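You operate a simulated robot arm through the tools that you are given. There is no shell and no other tool.

You run a simulated robot arm. Do the job below in one go: nothing can be reset, and whatever is moved stays where it is left.

TASK
Share out the jars on the granite table. At the end: the jar labelled "soup" from the granite table is on the blue tile; the jar that says "stew" from the granite table is on the green tile; the green tea packet from the granite table is on the brown cocoa box; the beige short parcel from the granite table stands on top of the grey roll of foil; the yellow cloth stands on top of the blue ice pack; whatever was shut is shut again. Leave all else as you found it, and nothing knocked over. Set down upright: jar.

The check looks at the end state, three seconds after you hand in, the way a careful person would. Anything else that was tipped, shoved, dropped, spilled or broken makes it a failure. Flat cloth is picked up by pressing the open fingertips on it (5 to 10 N) and closing them slowly along it; thin cloth reads only 2 to 8 mm in the jaws.

THE ROBOT
A 6-joint arm with a two-finger gripper, fixed in place. Base frame: the origin is at the foot of the arm, x ahead of it, y to its left, z up; the work surface is at about z = 0.76. Units: m, degrees, N and s.
With the tool pointing down near the work surface it reaches from about 0.3 to 0.68 m from the base axis. Its first joint turns from -66.0 to 66.0 degrees. Payload 2.45 kg.
The TCP is the grasp point between the finger pads, 0.03 m short of the fingertips. In the tool frame z runs along the fingers and y along their closing line. The gripper opens to 0.106 m. The gripper's body begins 0.079 m behind the TCP.
Orientation is that of the tool frame in the base frame, as a unit quaternion [w, x, y, z]. With the fingers straight down and closing along the base's y, the tool's x points along the base's -x, its y along +y and its z along -z.

THE INTERFACE
- The arm moves only by the tool servo_tool. Its argument "motion" is a list that holds one entry, the list of rows, each a list of 7 numbers: the closure, from 0 (fully open) to 1 (shut), then the shift along the tool's x, y, z in m, then the turn, a rotation vector about the tool's x, y, z in degrees. In form: [[[gripper, x, y, z, wx, wy, wz], ...]]. A call has 1 to 20 rows; each row is the pose to reach, as a shift and turn from the pose commanded when the call began, along the tool's axes at that moment. A row lasts 0.2 s, in which the tool goes at most 0.05 m and 8.6 degrees; a call with a longer step from one row to the next is refused whole, and so is a gripper value outside its range. Where a pose cannot be reached the arm comes as near as it can. A force on the tool above 40 N (or 10 N above the force at the start of the call, whichever is more), or a blocked arm, ends the call early, and 0.2 s more pass. Each finger travels about 0.153 m/s and halts on what it meets, pressing with about 44 N; the grip force reading is that of the motor and also rises with nothing between the fingers. The clock runs only during rows and for 0.2 s after the last one: add rows that repeat a pose to give the fingers time. It gives the time, the measured TCP pose, the force on the tool (base axes), the opening and the grip force at its end, in the units of the frame above (readings bear some noise), with the torque about the TCP (base axes, N m) and any sound that the robot's microphone picked up, and new pictures: "pictures" is both (left out), scene, wrist or none.
- Cameras (640 x 400 px; columns grow to the right, rows downward): "scene" is fixed at [0.0705, 0.4393, 1.3889]; the picture's right is [-0.49, -0.87, 0.00], its down [-0.61, 0.34, -0.71] and it looks along [0.62, -0.35, -0.70] (base axes); focal length 314 px, centre (320, 200). "wrist" rides on the gripper at [0.076, -0.002, -0.106] in the tool frame; the picture's right is [0.02, 1.00, 0.00], its down [-0.78, 0.02, -0.62] and it looks along [-0.62, 0.01, 0.78] (tool axes); focal length 247 px, centre (320, 200). There is no depth. A picture from a camera that has moved, and an enlarged one, comes with that camera's place and axes in the base frame and with its lens.
- enlarge(camera, box): a new picture of the part [left, top, right, bottom] of that camera's present view, enlarged. No time passes.
- sign_off(): hands the job in; it is judged then, once.

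Places have to be worked out from the pictures, the camera data and where the tool is seen. Open the gripper and draw the arm clear of the work before you hand the job in, unless the task says otherwise.

The tools are called after ">>>" as name(argument=value, ...) on one line, values as JSON. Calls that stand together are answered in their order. servo_tool: Moves the arm, as the interface text tells. Its arguments: {"type":"object","properties":{"motion":{"type":"array"},"pictures":{"type":"string","enum":["both","scene","wrist","none"]}},"required":["motion"]} The other tools are called the same way: enlarge (camera, box) takes an enlarged picture of a part of a camera's view; sign_off () hands the job in.

At the start:

```text
time: 0.0
tool_pos: [0.4299, 0.124, 1.1131]
tcp_rot: [0.001, 0.001, 1.0, 0.0]
ft_force: [0.1, -0.3, -0.1]
moment: [-0.01, -0.02, -0.02]
opening: 0.106
finger_force: 0.1
```

scene: 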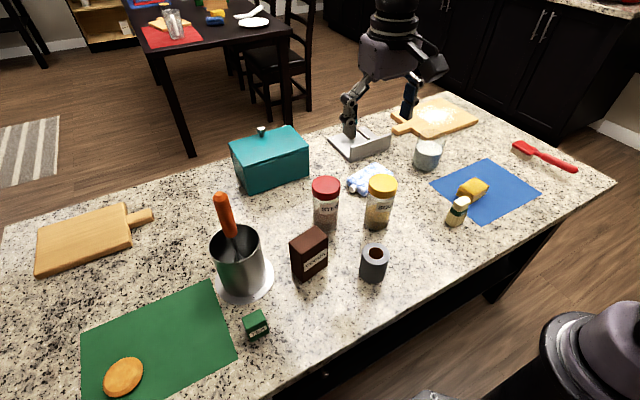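
wrist: 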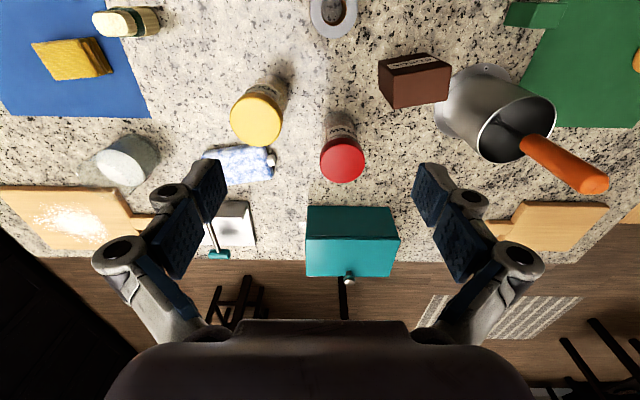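

I start by looking closely at the scene to identify every item before I move.

>>> enlarge(camera="scene", box=[280, 150, 440, 250])

>>> enlarge(camera="scene", box=[200, 200, 400, 340])

>>> enlarge(camera="scene", box=[400, 130, 560, 240])

>>> enlarge(camera="scene", box=[210, 90, 410, 215])

>>> enlarge(camera="scene", box=[60, 280, 280, 400])

```text
4.00 times, centred on (360, 200) of scene
camera zoom: at [0.0705, 0.4393, 1.3889], right [-0.49, -0.87, 0.0], down [-0.61, 0.34, -0.71], along [0.62, -0.35, -0.7], focal length 1258 px, centre (160, 200)
```

zoom: 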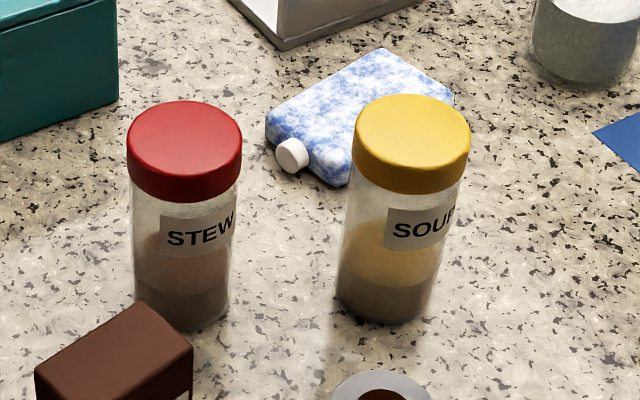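

```text
2.86 times, centred on (300, 270) of scene
camera zoom: at [0.0705, 0.4393, 1.3889], right [-0.49, -0.87, 0.0], down [-0.61, 0.34, -0.71], along [0.62, -0.35, -0.7], focal length 898 px, centre (377, 0)
```

zoom: 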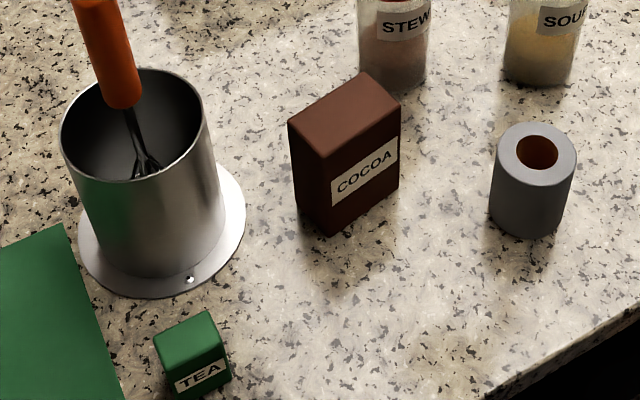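

```text
3.64 times, centred on (480, 185) of scene
camera zoom: at [0.0705, 0.4393, 1.3889], right [-0.49, -0.87, 0.0], down [-0.61, 0.34, -0.71], along [0.62, -0.35, -0.7], focal length 1144 px, centre (-262, 254)
```

zoom: 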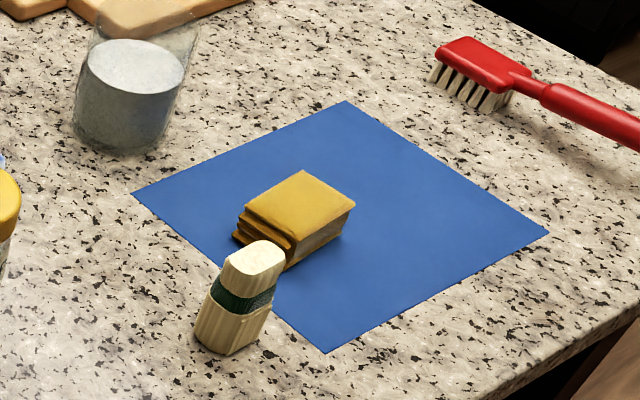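

```text
3.20 times, centred on (310, 152) of scene
camera zoom: at [0.0705, 0.4393, 1.3889], right [-0.49, -0.87, 0.0], down [-0.61, 0.34, -0.71], along [0.62, -0.35, -0.7], focal length 1006 px, centre (352, 352)
```

zoom: 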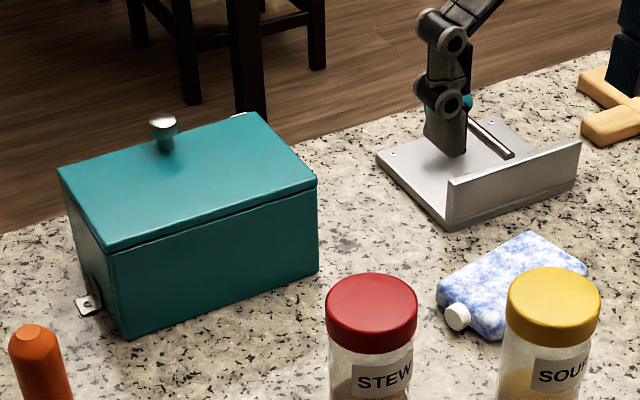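

```text
2.91 times, centred on (170, 340) of scene
camera zoom: at [0.0705, 0.4393, 1.3889], right [-0.49, -0.87, 0.0], down [-0.61, 0.34, -0.71], along [0.62, -0.35, -0.7], focal length 915 px, centre (756, -207)
```

zoom: 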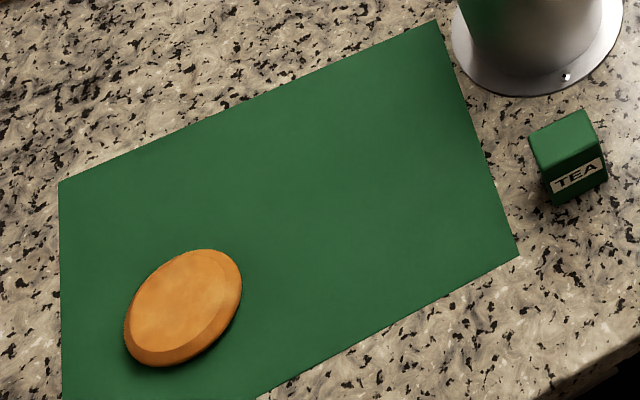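

The stew jar stands near (0.53, 0.16), the soup jar near (0.47, 0.045), and the cloth and beige parcel are near the blue tile. I'll move high over the right side and look down at the cloth and the parcel.

>>> servo_tool(motion=[[[0, 0.006, -0.045, 0.005, 0, 0, 0], [0, 0.012, -0.09, 0.01, 0, 0, 0], [0, 0.018, -0.135, 0.015, 0, 0, 0], [0, 0.024, -0.18, 0.02, 0, 0, 0], [0, 0.03, -0.225, 0.03, 0, 0, 0], [0, 0.04, -0.27, 0.04, 0, 0, 0], [0, 0.05, -0.31, 0.05, 0, 0, 0], [0, 0.05, -0.334, 0.06, 0, 0, 0], [0, 0.05, -0.334, 0.06, 0, 0, 0]]])

```text
time: 2.0
tool_pos: [0.3797, -0.2093, 1.0545]
tcp_rot: [0.0, 0.0, 1.0, 0.001]
ft_force: [0.2, 0.2, 0.4]
moment: [0.0, -0.02, 0.03]
opening: 0.1058
finger_force: 0.1
camera wrist: at [0.3045, -0.2118, 1.1593], right [-0.02, 1.0, 0.0], down [0.78, 0.02, 0.62], along [0.62, 0.01, -0.78], focal length 247 px, centre (320, 200)
```

scene: 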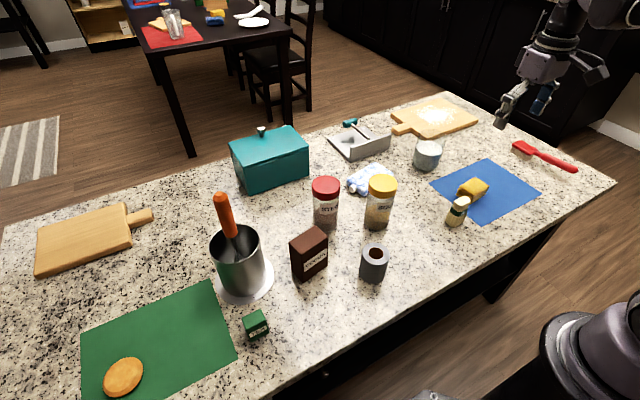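
wrist: 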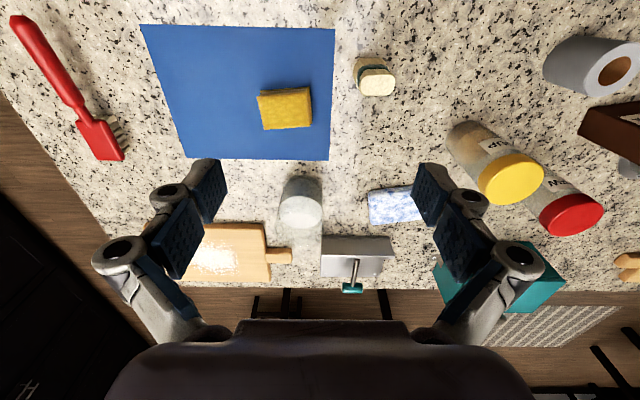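

>>> enlarge(camera="wrist", box=[220, 20, 420, 145])

>>> enlarge(camera="wrist", box=[280, 150, 440, 300])

>>> enlarge(camera="scene", box=[320, 105, 420, 205])

>>> enlarge(camera="scene", box=[435, 170, 505, 235])

```text
3.20 times, centred on (320, 82) of wrist
camera zoom: at [0.3045, -0.2118, 1.1593], right [-0.02, 1.0, 0.0], down [0.78, 0.02, 0.62], along [0.62, 0.01, -0.78], focal length 790 px, centre (320, 576)
```

zoom: 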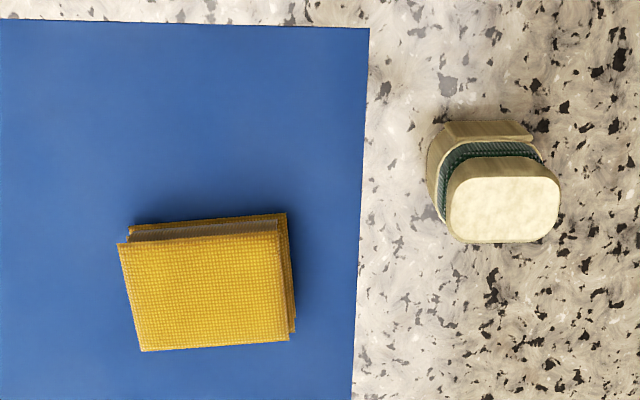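

```text
2.67 times, centred on (360, 225) of wrist
camera zoom: at [0.3045, -0.2118, 1.1593], right [-0.02, 1.0, 0.0], down [0.78, 0.02, 0.62], along [0.62, 0.01, -0.78], focal length 659 px, centre (213, 133)
```

zoom: 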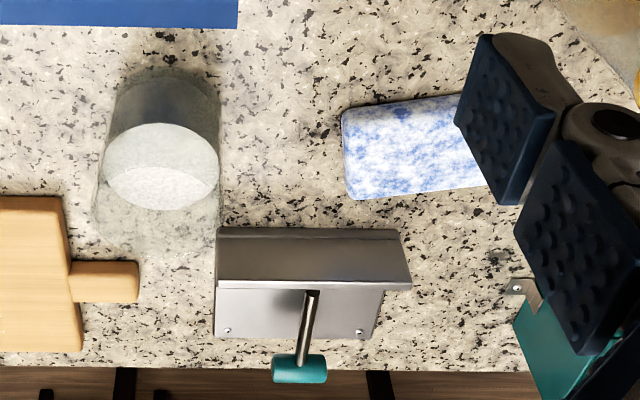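

```text
4.00 times, centred on (370, 155) of scene
camera zoom: at [0.0705, 0.4393, 1.3889], right [-0.49, -0.87, 0.0], down [-0.61, 0.34, -0.71], along [0.62, -0.35, -0.7], focal length 1258 px, centre (120, 380)
```

zoom: 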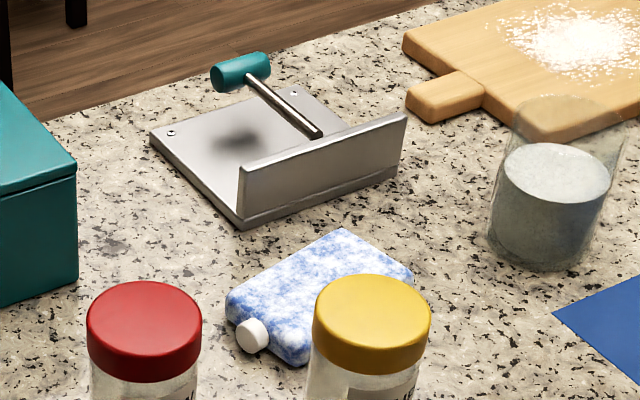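

```text
6.15 times, centred on (470, 202) of scene
camera zoom: at [0.0705, 0.4393, 1.3889], right [-0.49, -0.87, 0.0], down [-0.61, 0.34, -0.71], along [0.62, -0.35, -0.7], focal length 1935 px, centre (-603, 185)
```

zoom: 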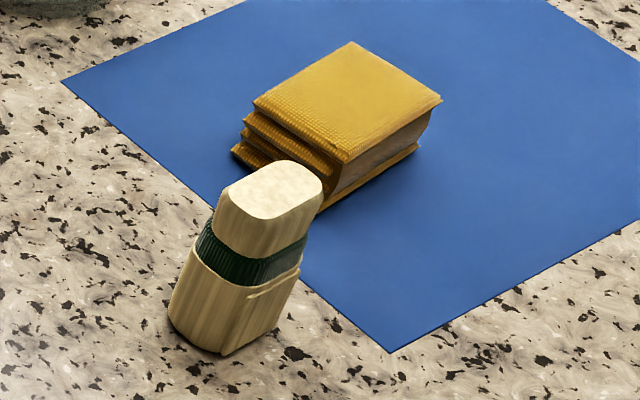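

From both views, the folded cloth is centred near (0.431, -0.261), about 0.08 × 0.05 m with its top near z 0.79 and a yaw of about 6°. I'll go above it with that yaw and look again before descending.

>>> servo_tool(motion=[[[0, -0.018, -0.018, 0.03, 0, 0, -3], [0, -0.036, -0.036, 0.06, 0, 0, -6], [0, -0.0507, -0.05, 0.09, 0, 0, -6], [0, -0.0507, -0.05, 0.113, 0, 0, -6], [0, -0.0507, -0.05, 0.113, 0, 0, -6]]])

```text
time: 3.2
tool_pos: [0.4334, -0.2584, 0.9402]
tcp_rot: [-0.001, -0.053, 0.999, 0.001]
ft_force: [-0.3, 0.6, -0.5]
moment: [-0.01, 0.01, -0.02]
opening: 0.1061
finger_force: 0.1
camera wrist: at [0.3559, -0.2696, 1.0455], right [-0.13, 0.99, 0.0], down [0.78, 0.1, 0.62], along [0.62, 0.08, -0.78], focal length 247 px, centre (320, 200)
```

scene: 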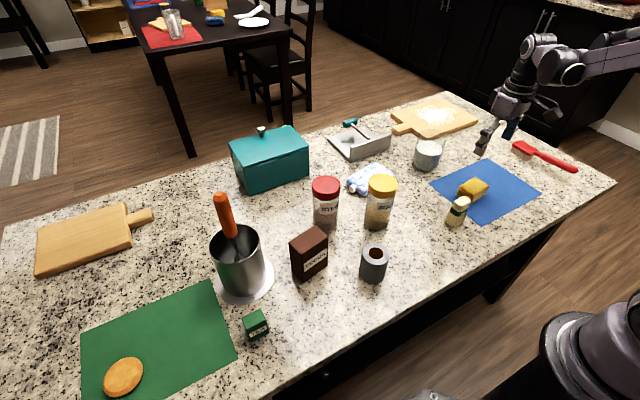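
wrist: 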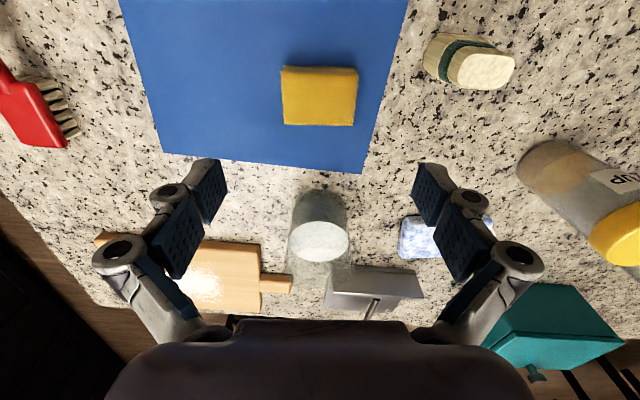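

The view shows the cloth centred between the fingers (centre about (0.428, -0.260)), with the parcel clear of the +y finger. I descend so the fingertips end just above the tile.

>>> servo_tool(motion=[[[0, 0, 0, 0.035, 0, 0, 0], [0, 0, 0, 0.07, 0, 0, 0], [0, 0, 0, 0.1, 0, 0, 0], [0, 0, 0, 0.115, 0, 0, 0], [0, 0, 0, 0.125, 0, 0, 0], [0, 0, 0, 0.125, 0, 0, 0]]])

```text
time: 4.6
tool_pos: [0.4326, -0.2587, 0.8152]
tcp_rot: [0.0, -0.053, 0.999, 0.0]
ft_force: [0.2, 0.5, 0.1]
moment: [0.0, 0.02, -0.03]
opening: 0.1063
finger_force: 0.0
camera wrist: at [0.3559, -0.269, 0.9208], right [-0.13, 0.99, 0.0], down [0.78, 0.1, 0.62], along [0.62, 0.08, -0.78], focal length 247 px, centre (320, 200)
```

scene: 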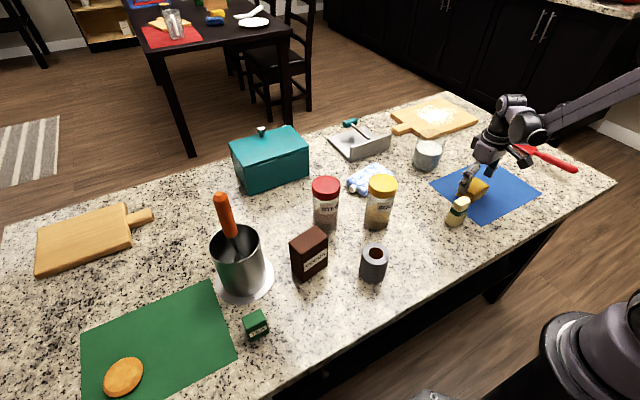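
wrist: 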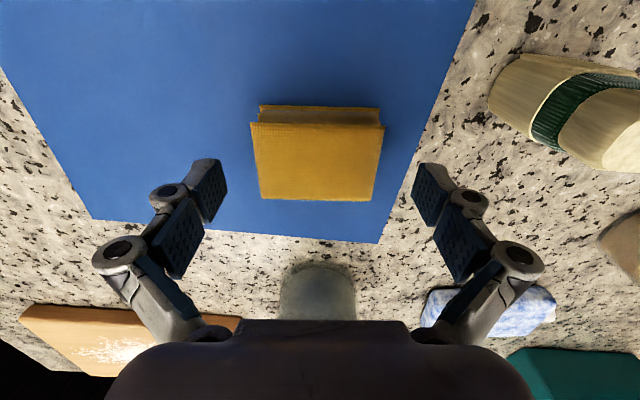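

The cloth sits well inside the open fingers, with its top near 0.793. I lower the last 16 mm and close gently.

>>> servo_tool(motion=[[[0, 0, 0, 0.008, 0, 0, 0], [0, 0, 0, 0.016, 0, 0, 0], [0, 0, 0, 0.016, 0, 0, 0], [0.2, 0, 0, 0.016, 0, 0, 0], [0.3, 0, 0, 0.016, 0, 0, 0], [0.4, 0, 0, 0.016, 0, 0, 0], [0.4, 0, 0, 0.016, 0, 0, 0], [0.4, 0, 0, 0.016, 0, 0, 0]]])

```text
time: 6.4
tool_pos: [0.432, -0.2597, 0.7998]
tcp_rot: [0.0, -0.052, 0.999, -0.001]
ft_force: [1.2, -1.7, 9.0]
moment: [-0.03, -0.01, -0.02]
opening: 0.0737
finger_force: 43.9
camera wrist: at [0.3557, -0.269, 0.9055], right [-0.13, 0.99, 0.0], down [0.78, 0.1, 0.62], along [0.62, 0.08, -0.78], focal length 247 px, centre (320, 200)
```

scene: 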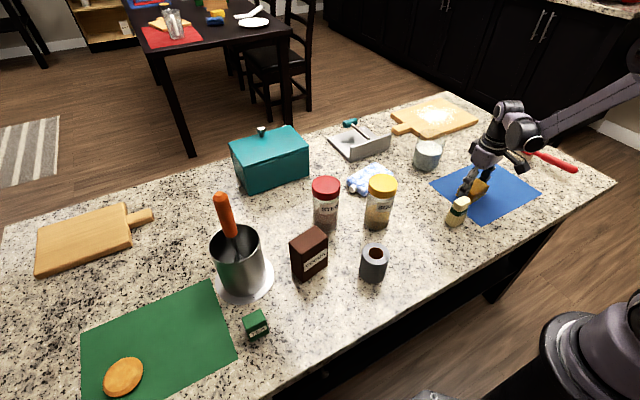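
wrist: 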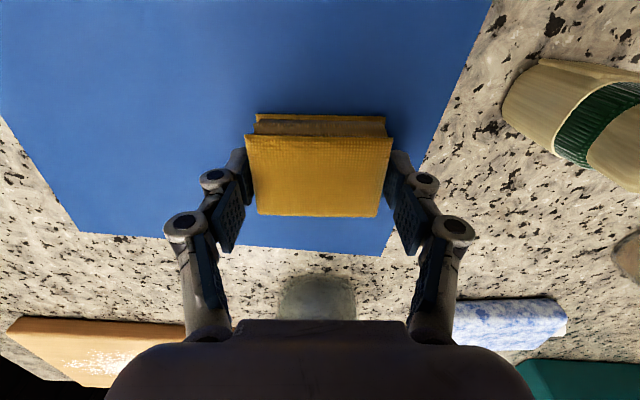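

The cloth is held at 73.7 mm with full motor force. I lift it straight up and check that it comes along.

>>> servo_tool(motion=[[[0.45, 0, 0, -0.01, 0, 0, 0], [0.45, 0, 0, -0.03, 0, 0, 0], [0.45, 0, 0, -0.06, 0, 0, 0], [0.45, 0, 0, -0.1, 0, 0, 0], [0.45, 0, 0, -0.15, 0, 0, 0], [0.45, 0, 0, -0.19, 0, 0, 0], [0.45, 0, 0, -0.19, 0, 0, 0]]])

```text
time: 8.0
tool_pos: [0.4316, -0.2601, 0.9906]
tcp_rot: [0.0, -0.053, 0.999, 0.0]
ft_force: [0.1, -0.5, -1.4]
moment: [-0.01, -0.02, -0.02]
opening: 0.0739
finger_force: 43.9
camera wrist: at [0.3555, -0.2694, 1.096], right [-0.13, 0.99, 0.0], down [0.78, 0.1, 0.62], along [0.62, 0.08, -0.78], focal length 247 px, centre (320, 200)
```

scene: 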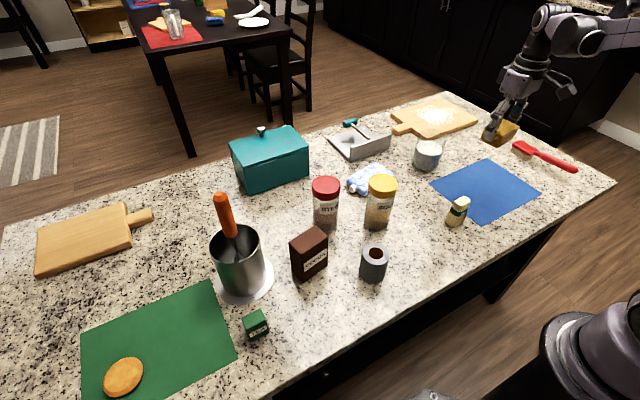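
wrist: 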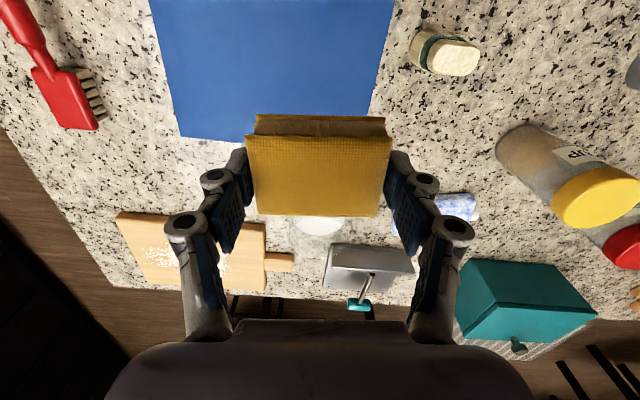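

The cloth came up cleanly and level. I carry it over the ice pack (centre about (0.62, -0.043), yaw about 12°), staying above everything.

>>> servo_tool(motion=[[[0.45, -0.03, 0.028, 0, 0, 0, -1], [0.45, -0.06, 0.056, 0, 0, 0, -2], [0.45, -0.09, 0.084, 0, 0, 0, -3], [0.45, -0.12, 0.112, 0, 0, 0, -4], [0.45, -0.15, 0.14, 0, 0, 0, -5], [0.45, -0.18, 0.168, 0, 0, 0, -5.5], [0.45, -0.2118, 0.1958, 0, 0, 0, -5.5], [0.45, -0.2118, 0.1958, 0.02, 0, 0, -5.5], [0.45, -0.2118, 0.1958, 0.04, 0, 0, -5.5], [0.45, -0.2118, 0.1958, 0.04, 0, 0, -5.5]]])

```text
time: 10.2
tool_pos: [0.6217, -0.0428, 0.9497]
tcp_rot: [0.0, -0.1, 0.995, 0.0]
ft_force: [0.8, -1.1, -1.0]
moment: [0.0, 0.0, 0.0]
opening: 0.0737
finger_force: 44.2
camera wrist: at [0.5469, -0.0597, 1.0549], right [-0.22, 0.98, 0.0], down [0.76, 0.17, 0.62], along [0.61, 0.14, -0.78], focal length 247 px, centre (320, 200)
```

scene: 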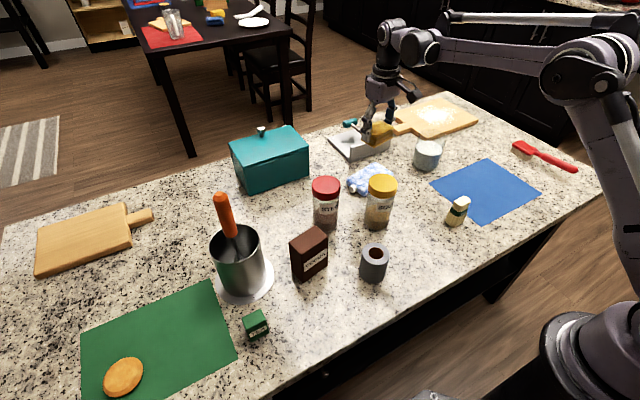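
wrist: 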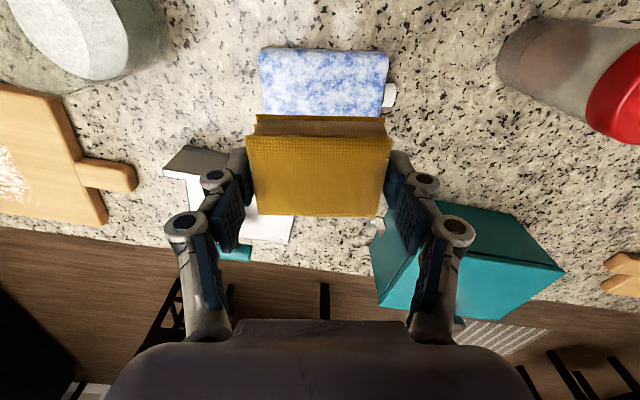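

The ice pack lies squarely under the cloth (pack centre about (0.618, -0.041), yaw 11°). I lower to about 15 mm above the expected contact and check.

>>> servo_tool(motion=[[[0.45, 0, 0, 0.03, 0, 0, 0], [0.45, 0, 0, 0.06, 0, 0, 0], [0.45, 0, 0, 0.09, 0, 0, 0], [0.45, 0, 0, 0.105, 0, 0, 0], [0.45, 0, 0, 0.112, 0, 0, 0], [0.45, 0, 0, 0.112, 0, 0, 0]]])

>>> enlarge(camera="scene", box=[320, 105, 420, 205])

```text
time: 11.6
tool_pos: [0.6219, -0.0418, 0.8378]
tcp_rot: [0.0, -0.1, 0.995, 0.0]
ft_force: [0.0, -0.3, -0.4]
moment: [-0.02, -0.01, -0.02]
opening: 0.074
finger_force: 44.1
camera wrist: at [0.5472, -0.0594, 0.9431], right [-0.22, 0.98, 0.0], down [0.76, 0.17, 0.62], along [0.61, 0.14, -0.78], focal length 247 px, centre (320, 200)
```

scene: 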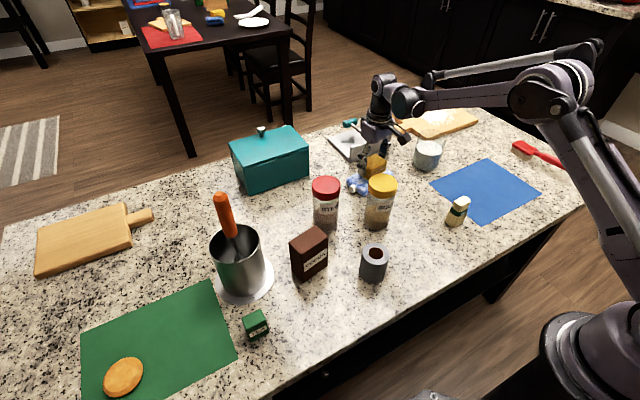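
wrist: 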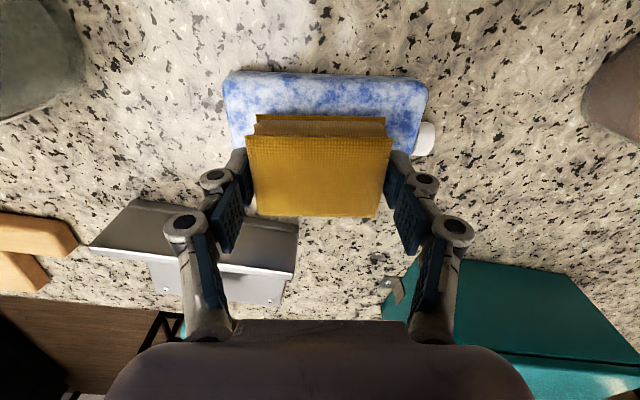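

```text
4.00 times, centred on (370, 155) of scene
camera zoom: at [0.0705, 0.4393, 1.3889], right [-0.49, -0.87, 0.0], down [-0.61, 0.34, -0.71], along [0.62, -0.35, -0.7], focal length 1258 px, centre (120, 380)
```

zoom: 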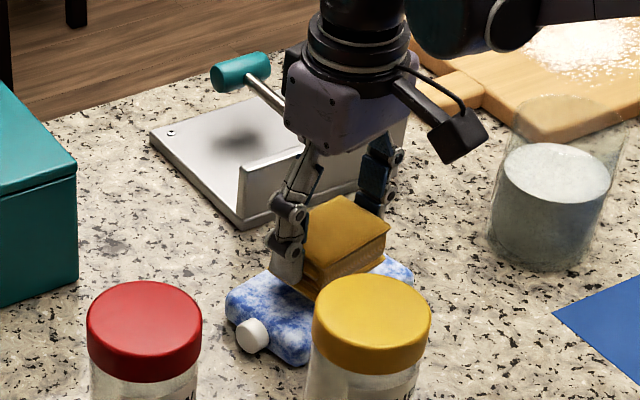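

The cloth is hovering just above the pack. I lower in small steps and watch the force for contact.

>>> servo_tool(motion=[[[0.45, 0, 0, 0.003, 0, 0, 0], [0.45, 0, 0, 0.006, 0, 0, 0], [0.45, 0, 0, 0.009, 0, 0, 0], [0.45, 0, 0, 0.009, 0, 0, 0]]], pictures="none")

>>> enlarge(camera="scene", box=[340, 150, 400, 195])

```text
time: 12.6
tool_pos: [0.6203, -0.043, 0.8289]
tcp_rot: [0.0, -0.101, 0.995, 0.0]
ft_force: [-0.8, -0.3, -0.5]
moment: [0.02, -0.02, -0.01]
opening: 0.0738
finger_force: 44.2
```

```text
8.89 times, centred on (370, 172) of scene
camera zoom: at [0.0705, 0.4393, 1.3889], right [-0.49, -0.87, 0.0], down [-0.61, 0.34, -0.71], along [0.62, -0.35, -0.7], focal length 2795 px, centre (-124, 444)
```

zoom: 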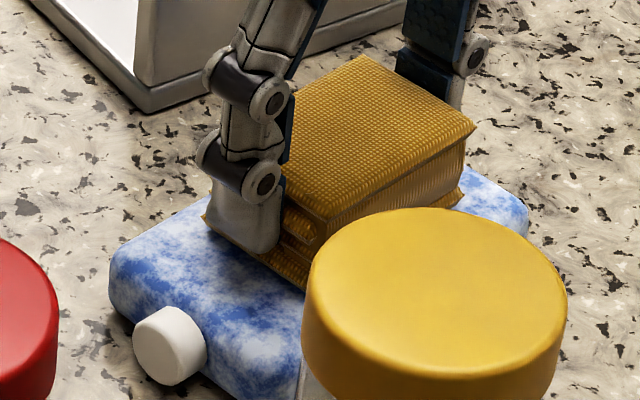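

No contact yet (force near zero). The cloth's lowest flap protrudes under the fingertip, so I'll keep lowering in 2 mm increments.

>>> servo_tool(motion=[[[0.45, 0, 0, 0.002, 0, 0, 0], [0.45, 0, 0, 0.004, 0, 0, 0], [0.45, 0, 0, 0.004, 0, 0, 0]]], pictures="none")

>>> servo_tool(motion=[[[0.45, 0, 0, 0.002, 0, 0, 0], [0.45, 0, 0, 0.002, 0, 0, 0]]], pictures="none")

>>> servo_tool(motion=[[[0.45, 0, 0, 0.002, 0, 0, 0], [0.45, 0, 0, 0.002, 0, 0, 0]]], pictures="none")

>>> enlarge(camera="scene", box=[340, 150, 400, 195])

```text
time: 13.3
tool_pos: [0.6228, -0.0424, 0.8291]
tcp_rot: [0.0, -0.1, 0.995, 0.0]
ft_force: [-3.3, 0.3, 7.4]
moment: [0.0, 0.07, 0.0]
opening: 0.0741
finger_force: 44.1
stopped in row 3: the force on the tool passed its limit at 43 N (the readings are from after the stop); the commanded pose is now the measured one
```

```text
time: 14.0
tool_pos: [0.6213, -0.0415, 0.8291]
tcp_rot: [0.0, -0.1, 0.995, 0.0]
ft_force: [-1.7, 0.6, 7.2]
moment: [0.05, 0.03, 0.01]
opening: 0.0738
finger_force: 44.5
stopped in row 2: the force on the tool passed its limit at 41 N (the readings are from after the stop); the commanded pose is now the measured one
```

```text
time: 14.7
tool_pos: [0.6221, -0.0434, 0.8285]
tcp_rot: [0.001, -0.101, 0.995, 0.0]
ft_force: [-2.0, 0.8, 8.0]
moment: [0.04, 0.07, 0.02]
opening: 0.074
finger_force: 43.9
stopped in row 2: the force on the tool passed its limit at 42 N (the readings are from after the stop); the commanded pose is now the measured one
```

```text
8.89 times, centred on (370, 172) of scene
camera zoom: at [0.0703, 0.4393, 1.3889], right [-0.49, -0.87, 0.0], down [-0.61, 0.34, -0.71], along [0.62, -0.35, -0.7], focal length 2795 px, centre (-124, 444)
```

zoom: 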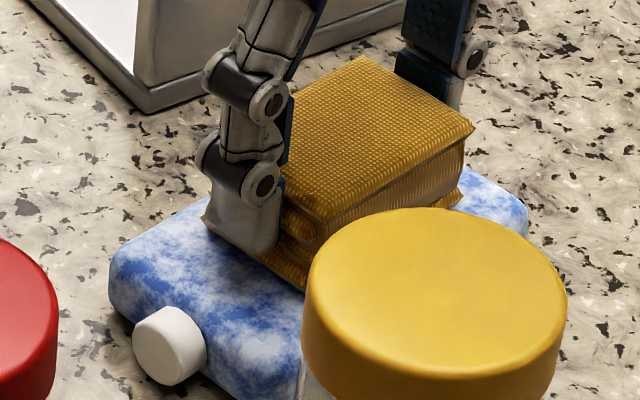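

The cloth now rests on the pack (contact force about 8 N at TCP z 0.8285). I release by opening in small steps and then rise straight up.

>>> servo_tool(motion=[[[0.28, 0, 0, 0, 0, 0, 0], [0.22, 0, 0, 0, 0, 0, 0], [0.18, 0, 0, -0.001, 0, 0, 0], [0.14, 0, 0, -0.003, 0, 0, 0], [0.1, 0, 0, -0.01, 0, 0, 0], [0.1, 0, 0, -0.03, 0, 0, 0], [0.1, 0, 0, -0.06, 0, 0, 0], [0.0, 0, 0, -0.1, 0, 0, 0], [0.0, 0, 0, -0.14, 0, 0, 0], [0.0, 0, 0, -0.14, 0, 0, 0]]])

>>> enlarge(camera="scene", box=[340, 150, 400, 195])

```text
time: 16.9
tool_pos: [0.6238, -0.0423, 0.9672]
tcp_rot: [0.001, -0.1, 0.995, 0.0]
ft_force: [0.1, -0.1, -0.4]
moment: [0.0, 0.0, 0.01]
opening: 0.1059
finger_force: 0.0
camera wrist: at [0.5483, -0.0602, 1.0727], right [-0.22, 0.98, 0.0], down [0.76, 0.17, 0.62], along [0.61, 0.14, -0.78], focal length 247 px, centre (320, 200)
```

scene: 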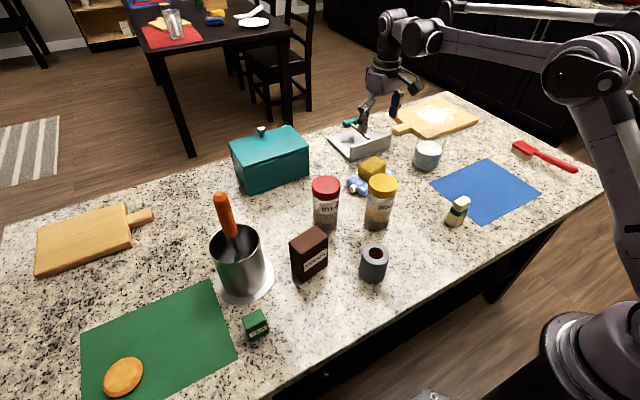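
wrist: 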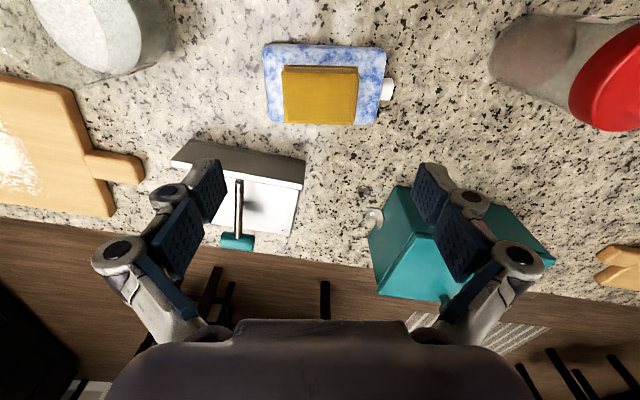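

```text
8.89 times, centred on (370, 172) of scene
camera zoom: at [0.0705, 0.4393, 1.3889], right [-0.49, -0.87, 0.0], down [-0.61, 0.34, -0.71], along [0.62, -0.35, -0.7], focal length 2795 px, centre (-124, 444)
```

zoom: 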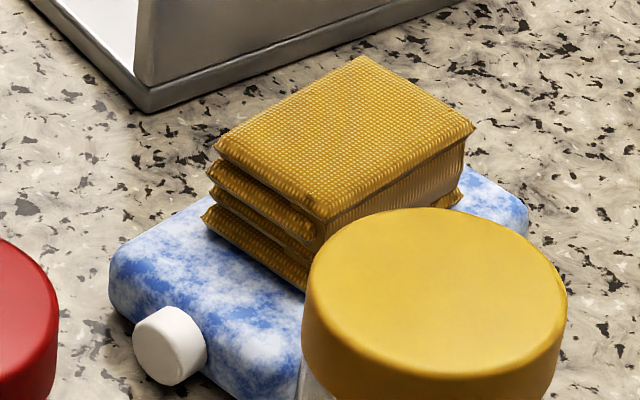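

The cloth lies flat and centred on the ice pack. I rise and move over the soup jar, straightening the tool's yaw.

>>> servo_tool(motion=[[[0, 0.0, 0.0, -0.045, 0, 0, 0], [0, 0.0, 0.0, -0.083, 0, 0, 0], [0, 0.033, 0.029, -0.083, 0, 0, 3], [0, 0.066, 0.058, -0.083, 0, 0, 6], [0, 0.099, 0.087, -0.083, 0, 0, 9], [0, 0.1324, 0.116, -0.083, 0, 0, 11.48], [0, 0.1324, 0.116, -0.083, 0, 0, 11.48]]])

```text
time: 18.5
tool_pos: [0.4682, 0.0451, 1.0499]
tcp_rot: [0.001, 0.001, 1.0, 0.0]
ft_force: [0.0, -0.2, -0.1]
moment: [-0.02, 0.03, 0.01]
opening: 0.106
finger_force: 0.0
camera wrist: at [0.3917, 0.0427, 1.156], right [-0.02, 1.0, 0.0], down [0.78, 0.02, 0.62], along [0.62, 0.01, -0.78], focal length 247 px, centre (320, 200)
```

scene: 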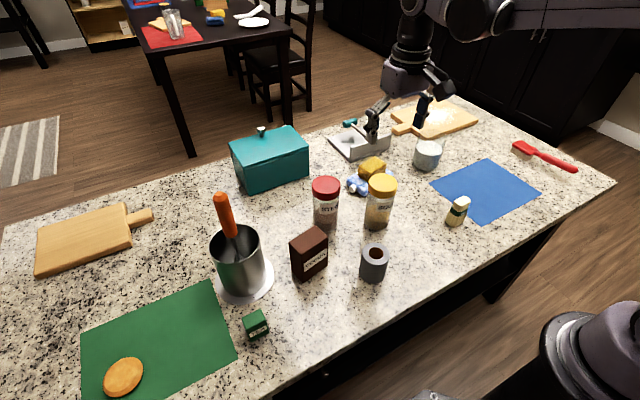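
wrist: 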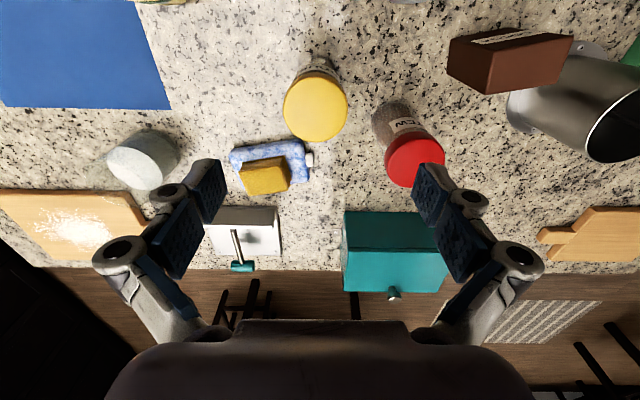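

The soup jar's axis is about 4–5 mm to the −y side of the tool axis, at about (0.470, 0.040). I correct that and descend around the jar to grip its body below the lid.

>>> servo_tool(motion=[[[0, -0.002, -0.0045, 0.03, 0, 0, 0], [0, -0.002, -0.0045, 0.07, 0, 0, 0], [0, -0.002, -0.0045, 0.1, 0, 0, 0], [0, -0.002, -0.0045, 0.12, 0, 0, 0], [0, -0.002, -0.0045, 0.12, 0, 0, 0]]])

```text
time: 19.7
tool_pos: [0.4702, 0.039, 0.929]
tcp_rot: [0.002, 0.0, 1.0, 0.001]
ft_force: [-0.3, 0.4, -0.1]
moment: [-0.01, 0.02, 0.0]
opening: 0.1062
finger_force: 0.0
camera wrist: at [0.3936, 0.0374, 1.0348], right [-0.02, 1.0, 0.0], down [0.78, 0.02, 0.62], along [0.62, 0.01, -0.78], focal length 247 px, centre (320, 200)
```

scene: 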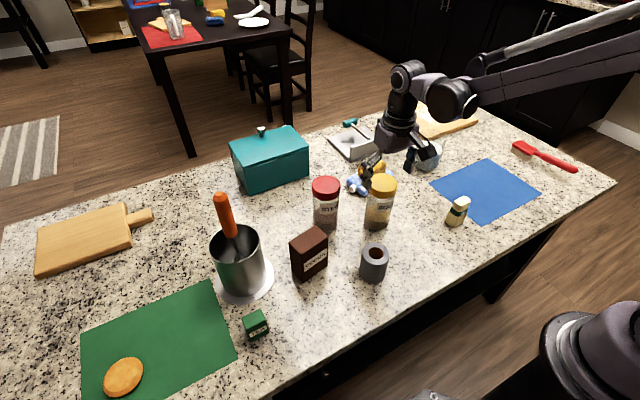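
wrist: 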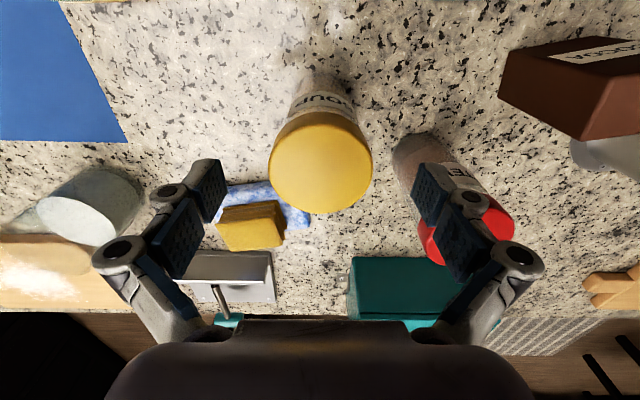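

The lid is now centred between the fingers. I descend to grip height (TCP about 0.846) and close.

>>> servo_tool(motion=[[[0, 0.001, 0, 0.03, 0, 0, 0], [0, 0.001, 0, 0.06, 0, 0, 0], [0, 0.001, 0, 0.084, 0, 0, 0], [0, 0.001, 0, 0.084, 0, 0, 0], [0.2, 0.001, 0, 0.084, 0, 0, 0], [0.4, 0.001, 0, 0.084, 0, 0, 0], [0.5, 0.001, 0, 0.084, 0, 0, 0], [0.55, 0.001, 0, 0.084, 0, 0, 0], [0.55, 0.001, 0, 0.084, 0, 0, 0]]])

```text
time: 21.7
tool_pos: [0.4707, 0.041, 0.8455]
tcp_rot: [0.002, 0.0, 1.0, 0.0]
ft_force: [0.6, -0.4, 22.7]
moment: [0.11, -0.33, 0.04]
opening: 0.065
finger_force: 43.8
camera wrist: at [0.3932, 0.038, 0.9509], right [-0.02, 1.0, 0.0], down [0.78, 0.02, 0.62], along [0.62, 0.01, -0.78], focal length 247 px, centre (320, 200)
```

scene: 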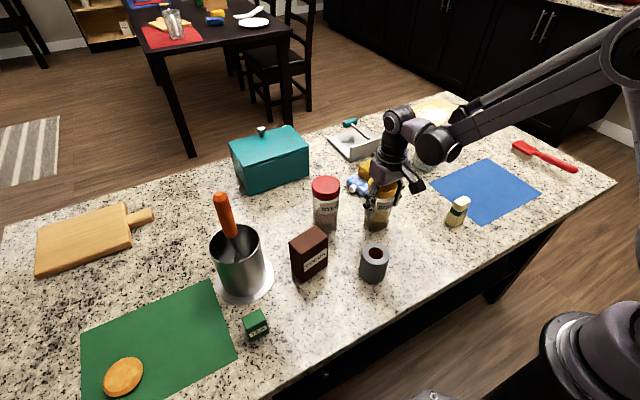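
wrist: 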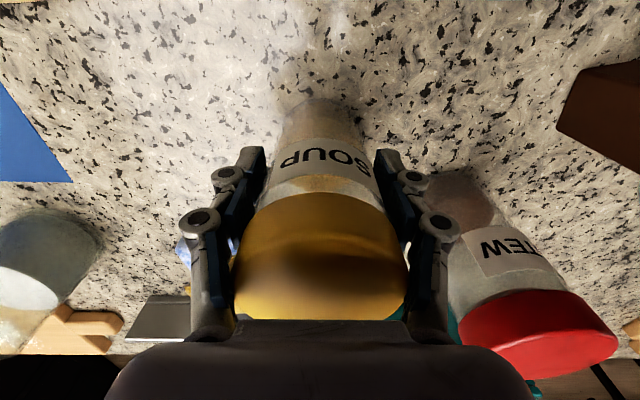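

The grip is on at 65 mm and the jar is still upright. The upward force looks like the pads rubbing as the fingers close. I lift gently and check.

>>> servo_tool(motion=[[[0.6, 0, 0, -0.003, 0, 0, 0], [0.6, 0, 0, -0.006, 0, 0, 0], [0.6, 0, 0, -0.015, 0, 0, 0], [0.6, 0, 0, -0.03, 0, 0, 0], [0.6, 0, 0, -0.06, 0, 0, 0], [0.6, 0, 0, -0.09, 0, 0, 0], [0.6, 0, 0, -0.09, 0, 0, 0]]])

```text
time: 23.3
tool_pos: [0.4697, 0.0385, 0.9351]
tcp_rot: [0.002, 0.0, 1.0, 0.001]
ft_force: [-1.0, 0.3, -3.2]
moment: [0.02, 0.04, -0.02]
opening: 0.0651
finger_force: 44.1
camera wrist: at [0.3933, 0.0375, 1.0411], right [-0.02, 1.0, 0.0], down [0.78, 0.02, 0.62], along [0.62, 0.01, -0.78], focal length 247 px, centre (320, 200)
```

scene: 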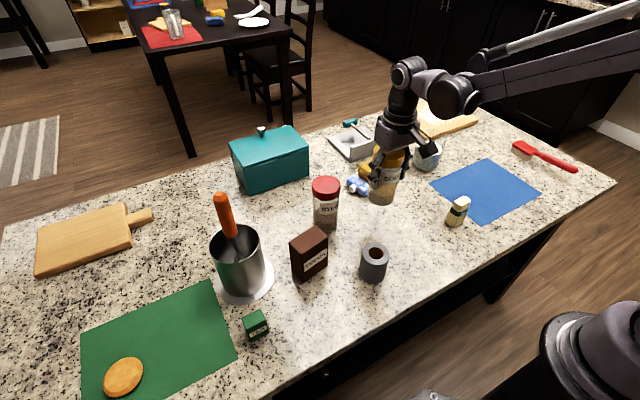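
wrist: 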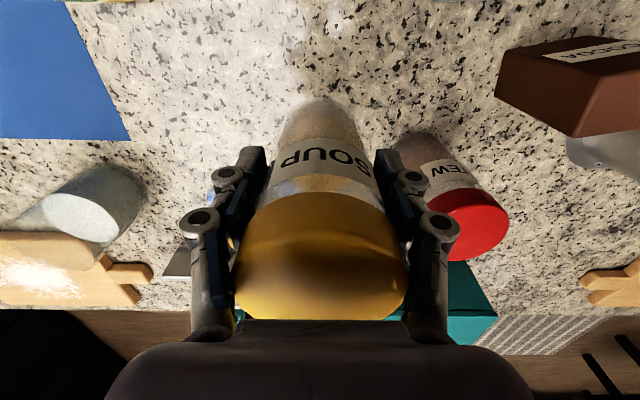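

The soup jar is lifted and hanging straight. I rise further and carry it to above the centre of the blue tile, at about (0.43, -0.325).

>>> servo_tool(motion=[[[0.6, 0, 0, -0.03, 0, 0, 0], [0.6, 0, 0, -0.06, 0, 0, 0], [0.6, 0, -0.02, -0.085, 0, 0, 0], [0.6, 0.004, -0.055, -0.095, 0, 0, 0], [0.6, 0.01, -0.095, -0.095, 0, 0, 0], [0.6, 0.014, -0.135, -0.095, 0, 0, 0], [0.6, 0.018, -0.175, -0.095, 0, 0, 0], [0.6, 0.022, -0.215, -0.095, 0, 0, 0], [0.6, 0.026, -0.255, -0.095, 0, 0, 0], [0.6, 0.03, -0.295, -0.095, 0, 0, 0], [0.6, 0.035, -0.33, -0.095, 0, 0, 0], [0.6, 0.04, -0.355, -0.095, 0, 0, 0], [0.6, 0.04, -0.364, -0.095, 0, 0, 0], [0.6, 0.04, -0.364, -0.07, 0, 0, 0], [0.6, 0.04, -0.364, -0.04, 0, 0, 0], [0.6, 0.04, -0.364, -0.01, 0, 0, 0], [0.6, 0.04, -0.364, -0.01, 0, 0, 0]]])

```text
time: 26.9
tool_pos: [0.4304, -0.3244, 0.9455]
tcp_rot: [0.001, 0.0, 1.0, 0.0]
ft_force: [-0.8, 0.0, -3.5]
moment: [0.02, 0.05, 0.0]
opening: 0.0648
finger_force: 43.9
camera wrist: at [0.3537, -0.3264, 1.0505], right [-0.02, 1.0, 0.0], down [0.78, 0.02, 0.62], along [0.62, 0.01, -0.78], focal length 247 px, centre (320, 200)
```

scene: 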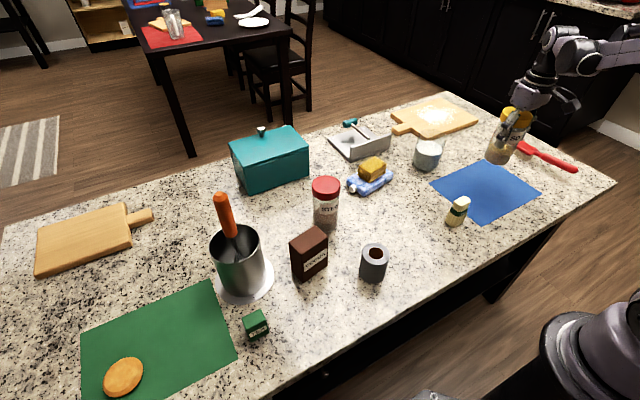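
wrist: 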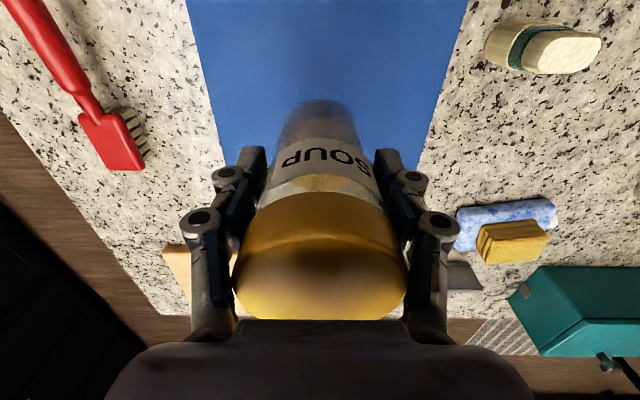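

The jar is over the middle of the tile. I lower to about 10 mm above contact, then continue in small steps.

>>> servo_tool(motion=[[[0.6, 0, 0, 0.03, 0, 0, 0], [0.6, 0, 0, 0.055, 0, 0, 0], [0.6, 0, 0, 0.075, 0, 0, 0], [0.6, 0, 0, 0.085, 0, 0, 0], [0.6, 0, 0, 0.089, 0, 0, 0], [0.6, 0, 0, 0.091, 0, 0, 0], [0.6, 0, 0, 0.093, 0, 0, 0], [0.6, 0, 0, 0.093, 0, 0, 0]]])

```text
time: 28.7
tool_pos: [0.4303, -0.3239, 0.8532]
tcp_rot: [0.001, 0.0, 1.0, -0.001]
ft_force: [-0.7, -0.8, -2.4]
moment: [-0.01, 0.04, -0.03]
opening: 0.0644
finger_force: 43.6
camera wrist: at [0.354, -0.326, 0.9582], right [-0.02, 1.0, 0.0], down [0.78, 0.02, 0.62], along [0.62, 0.01, -0.78], focal length 247 px, centre (320, 200)
```

scene: 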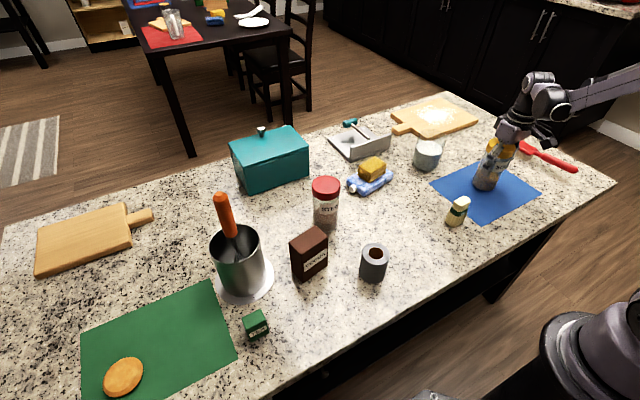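
wrist: 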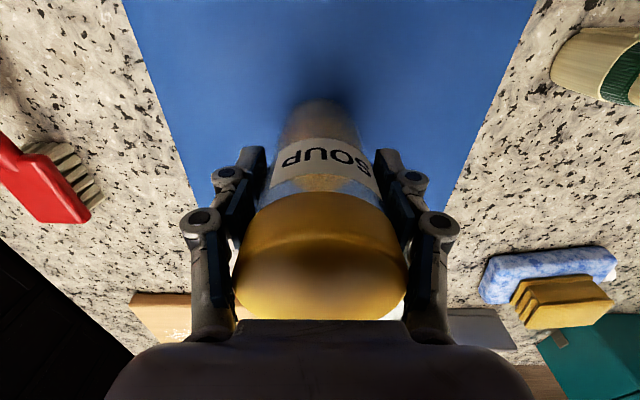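

The jar is still hanging freely (no contact yet) just above the tile. I step down 2 mm at a time.

>>> servo_tool(motion=[[[0.6, 0, 0, 0.001, 0, 0, 0], [0.6, 0, 0, 0.002, 0, 0, 0], [0.6, 0, 0, 0.002, 0, 0, 0]]], pictures="none")

```text
time: 29.5
tool_pos: [0.4304, -0.3233, 0.8502]
tcp_rot: [0.001, 0.0, 1.0, 0.0]
ft_force: [-0.4, -0.8, -3.0]
moment: [0.02, 0.03, -0.02]
opening: 0.0645
finger_force: 44.7
```

There is no contact yet at 0.850, so I go down another 2 mm.

>>> servo_tool(motion=[[[0.6, 0, 0, 0.001, 0, 0, 0], [0.6, 0, 0, 0.002, 0, 0, 0], [0.6, 0, 0, 0.002, 0, 0, 0]]], pictures="none")

```text
time: 30.3
tool_pos: [0.4292, -0.3237, 0.8491]
tcp_rot: [0.0, 0.0, 1.0, 0.0]
ft_force: [1.4, 0.6, -1.7]
moment: [0.01, -0.01, 0.03]
opening: 0.0645
finger_force: 44.1
```

The force is starting to change; one more millimetre should seat the jar.

>>> servo_tool(motion=[[[0.6, 0, 0, 0.001, 0, 0, 0], [0.6, 0, 0, 0.001, 0, 0, 0]]], pictures="none")

```text
time: 30.9
tool_pos: [0.4306, -0.3241, 0.8474]
tcp_rot: [0.001, 0.0, 1.0, 0.0]
ft_force: [-0.2, -0.6, -2.7]
moment: [0.04, 0.02, -0.03]
opening: 0.0647
finger_force: 44.1
```

>>> servo_tool(motion=[[[0.6, 0, 0, 0.001, 0, 0, 0], [0.6, 0, 0, 0.001, 0, 0, 0]]], pictures="scene")

>>> enlarge(camera="scene", box=[440, 130, 540, 210])

```text
time: 31.5
tool_pos: [0.431, -0.3247, 0.8476]
tcp_rot: [0.001, 0.0, 1.0, 0.0]
ft_force: [-0.9, -0.3, 14.1]
moment: [0.3, -0.31, -0.02]
opening: 0.0646
finger_force: 44.0
```

scene: 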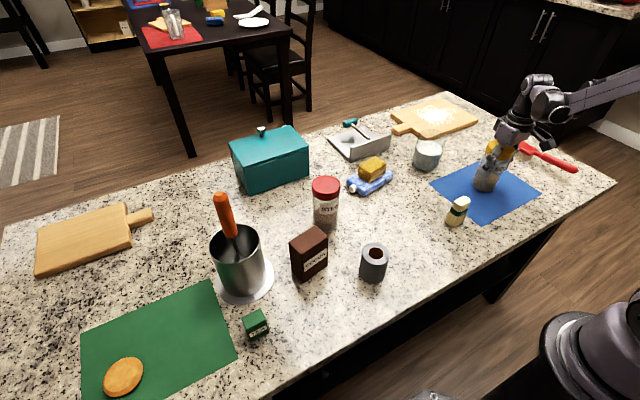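

```text
5.00 times, centred on (490, 170) of scene
camera zoom: at [0.0703, 0.4394, 1.3889], right [-0.49, -0.87, 0.0], down [-0.61, 0.34, -0.71], along [0.62, -0.35, -0.7], focal length 1572 px, centre (-530, 350)
```

zoom: 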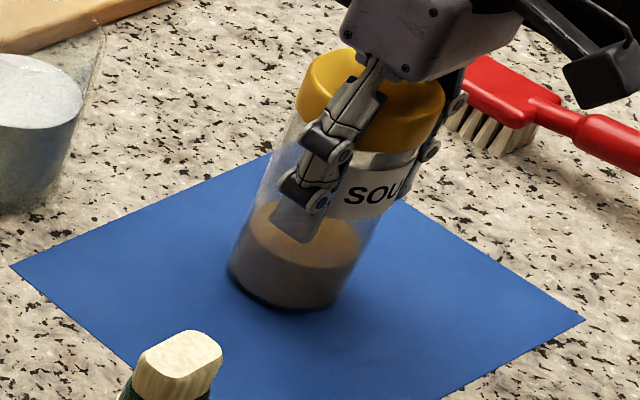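

Contact is made: 14 N upward, jar upright on the tile. I open the fingers gradually and then rise straight up.

>>> servo_tool(motion=[[[0.4, 0, 0, 0, 0, 0, 0], [0.36, 0, 0, 0, 0, 0, 0], [0.3, 0, 0, 0, 0, 0, 0], [0.2, 0, 0, 0, 0, 0, 0], [0.1, 0, 0, 0, 0, 0, 0], [0, 0, 0, 0, 0, 0, 0], [0, 0, 0, -0.01, 0, 0, 0], [0, 0, 0, -0.03, 0, 0, 0], [0, 0, 0, -0.06, 0, 0, 0], [0, 0, 0, -0.1, 0, 0, 0], [0, 0, 0, -0.15, 0, 0, 0], [0, 0, 0, -0.19, 0, 0, 0], [0, 0, 0, -0.19, 0, 0, 0]]])

>>> enlarge(camera="scene", box=[430, 130, 550, 240])

```text
time: 34.3
tool_pos: [0.4298, -0.3248, 1.0369]
tcp_rot: [0.001, 0.0, 1.0, 0.001]
ft_force: [-0.5, 0.4, 0.6]
moment: [-0.02, -0.02, -0.01]
opening: 0.1061
finger_force: 0.1
camera wrist: at [0.3533, -0.3265, 1.1428], right [-0.02, 1.0, 0.0], down [0.78, 0.02, 0.62], along [0.62, 0.01, -0.78], focal length 247 px, centre (320, 200)
```

scene: 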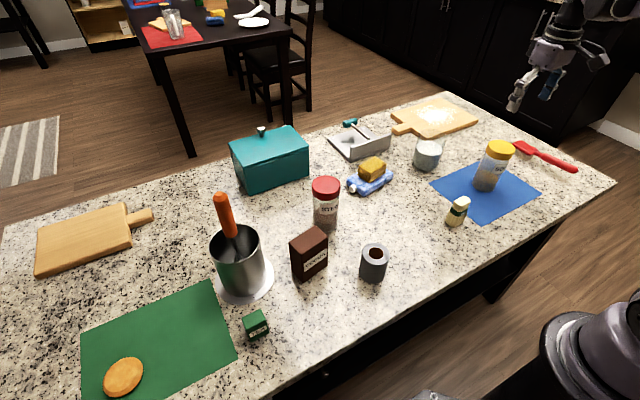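
wrist: 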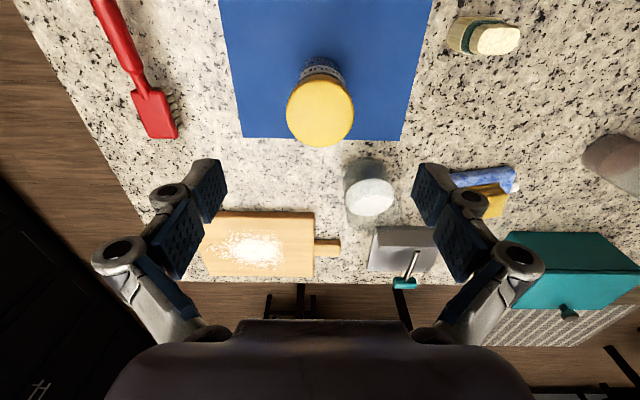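

```text
3.64 times, centred on (490, 185) of scene
camera zoom: at [0.0705, 0.4393, 1.3889], right [-0.49, -0.87, 0.0], down [-0.61, 0.34, -0.71], along [0.62, -0.35, -0.7], focal length 1144 px, centre (-298, 254)
```

zoom: 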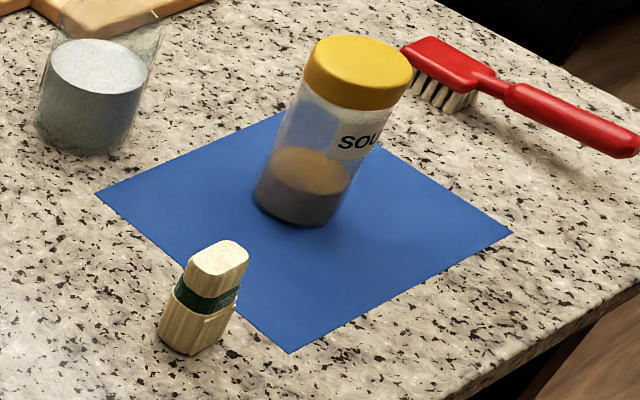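

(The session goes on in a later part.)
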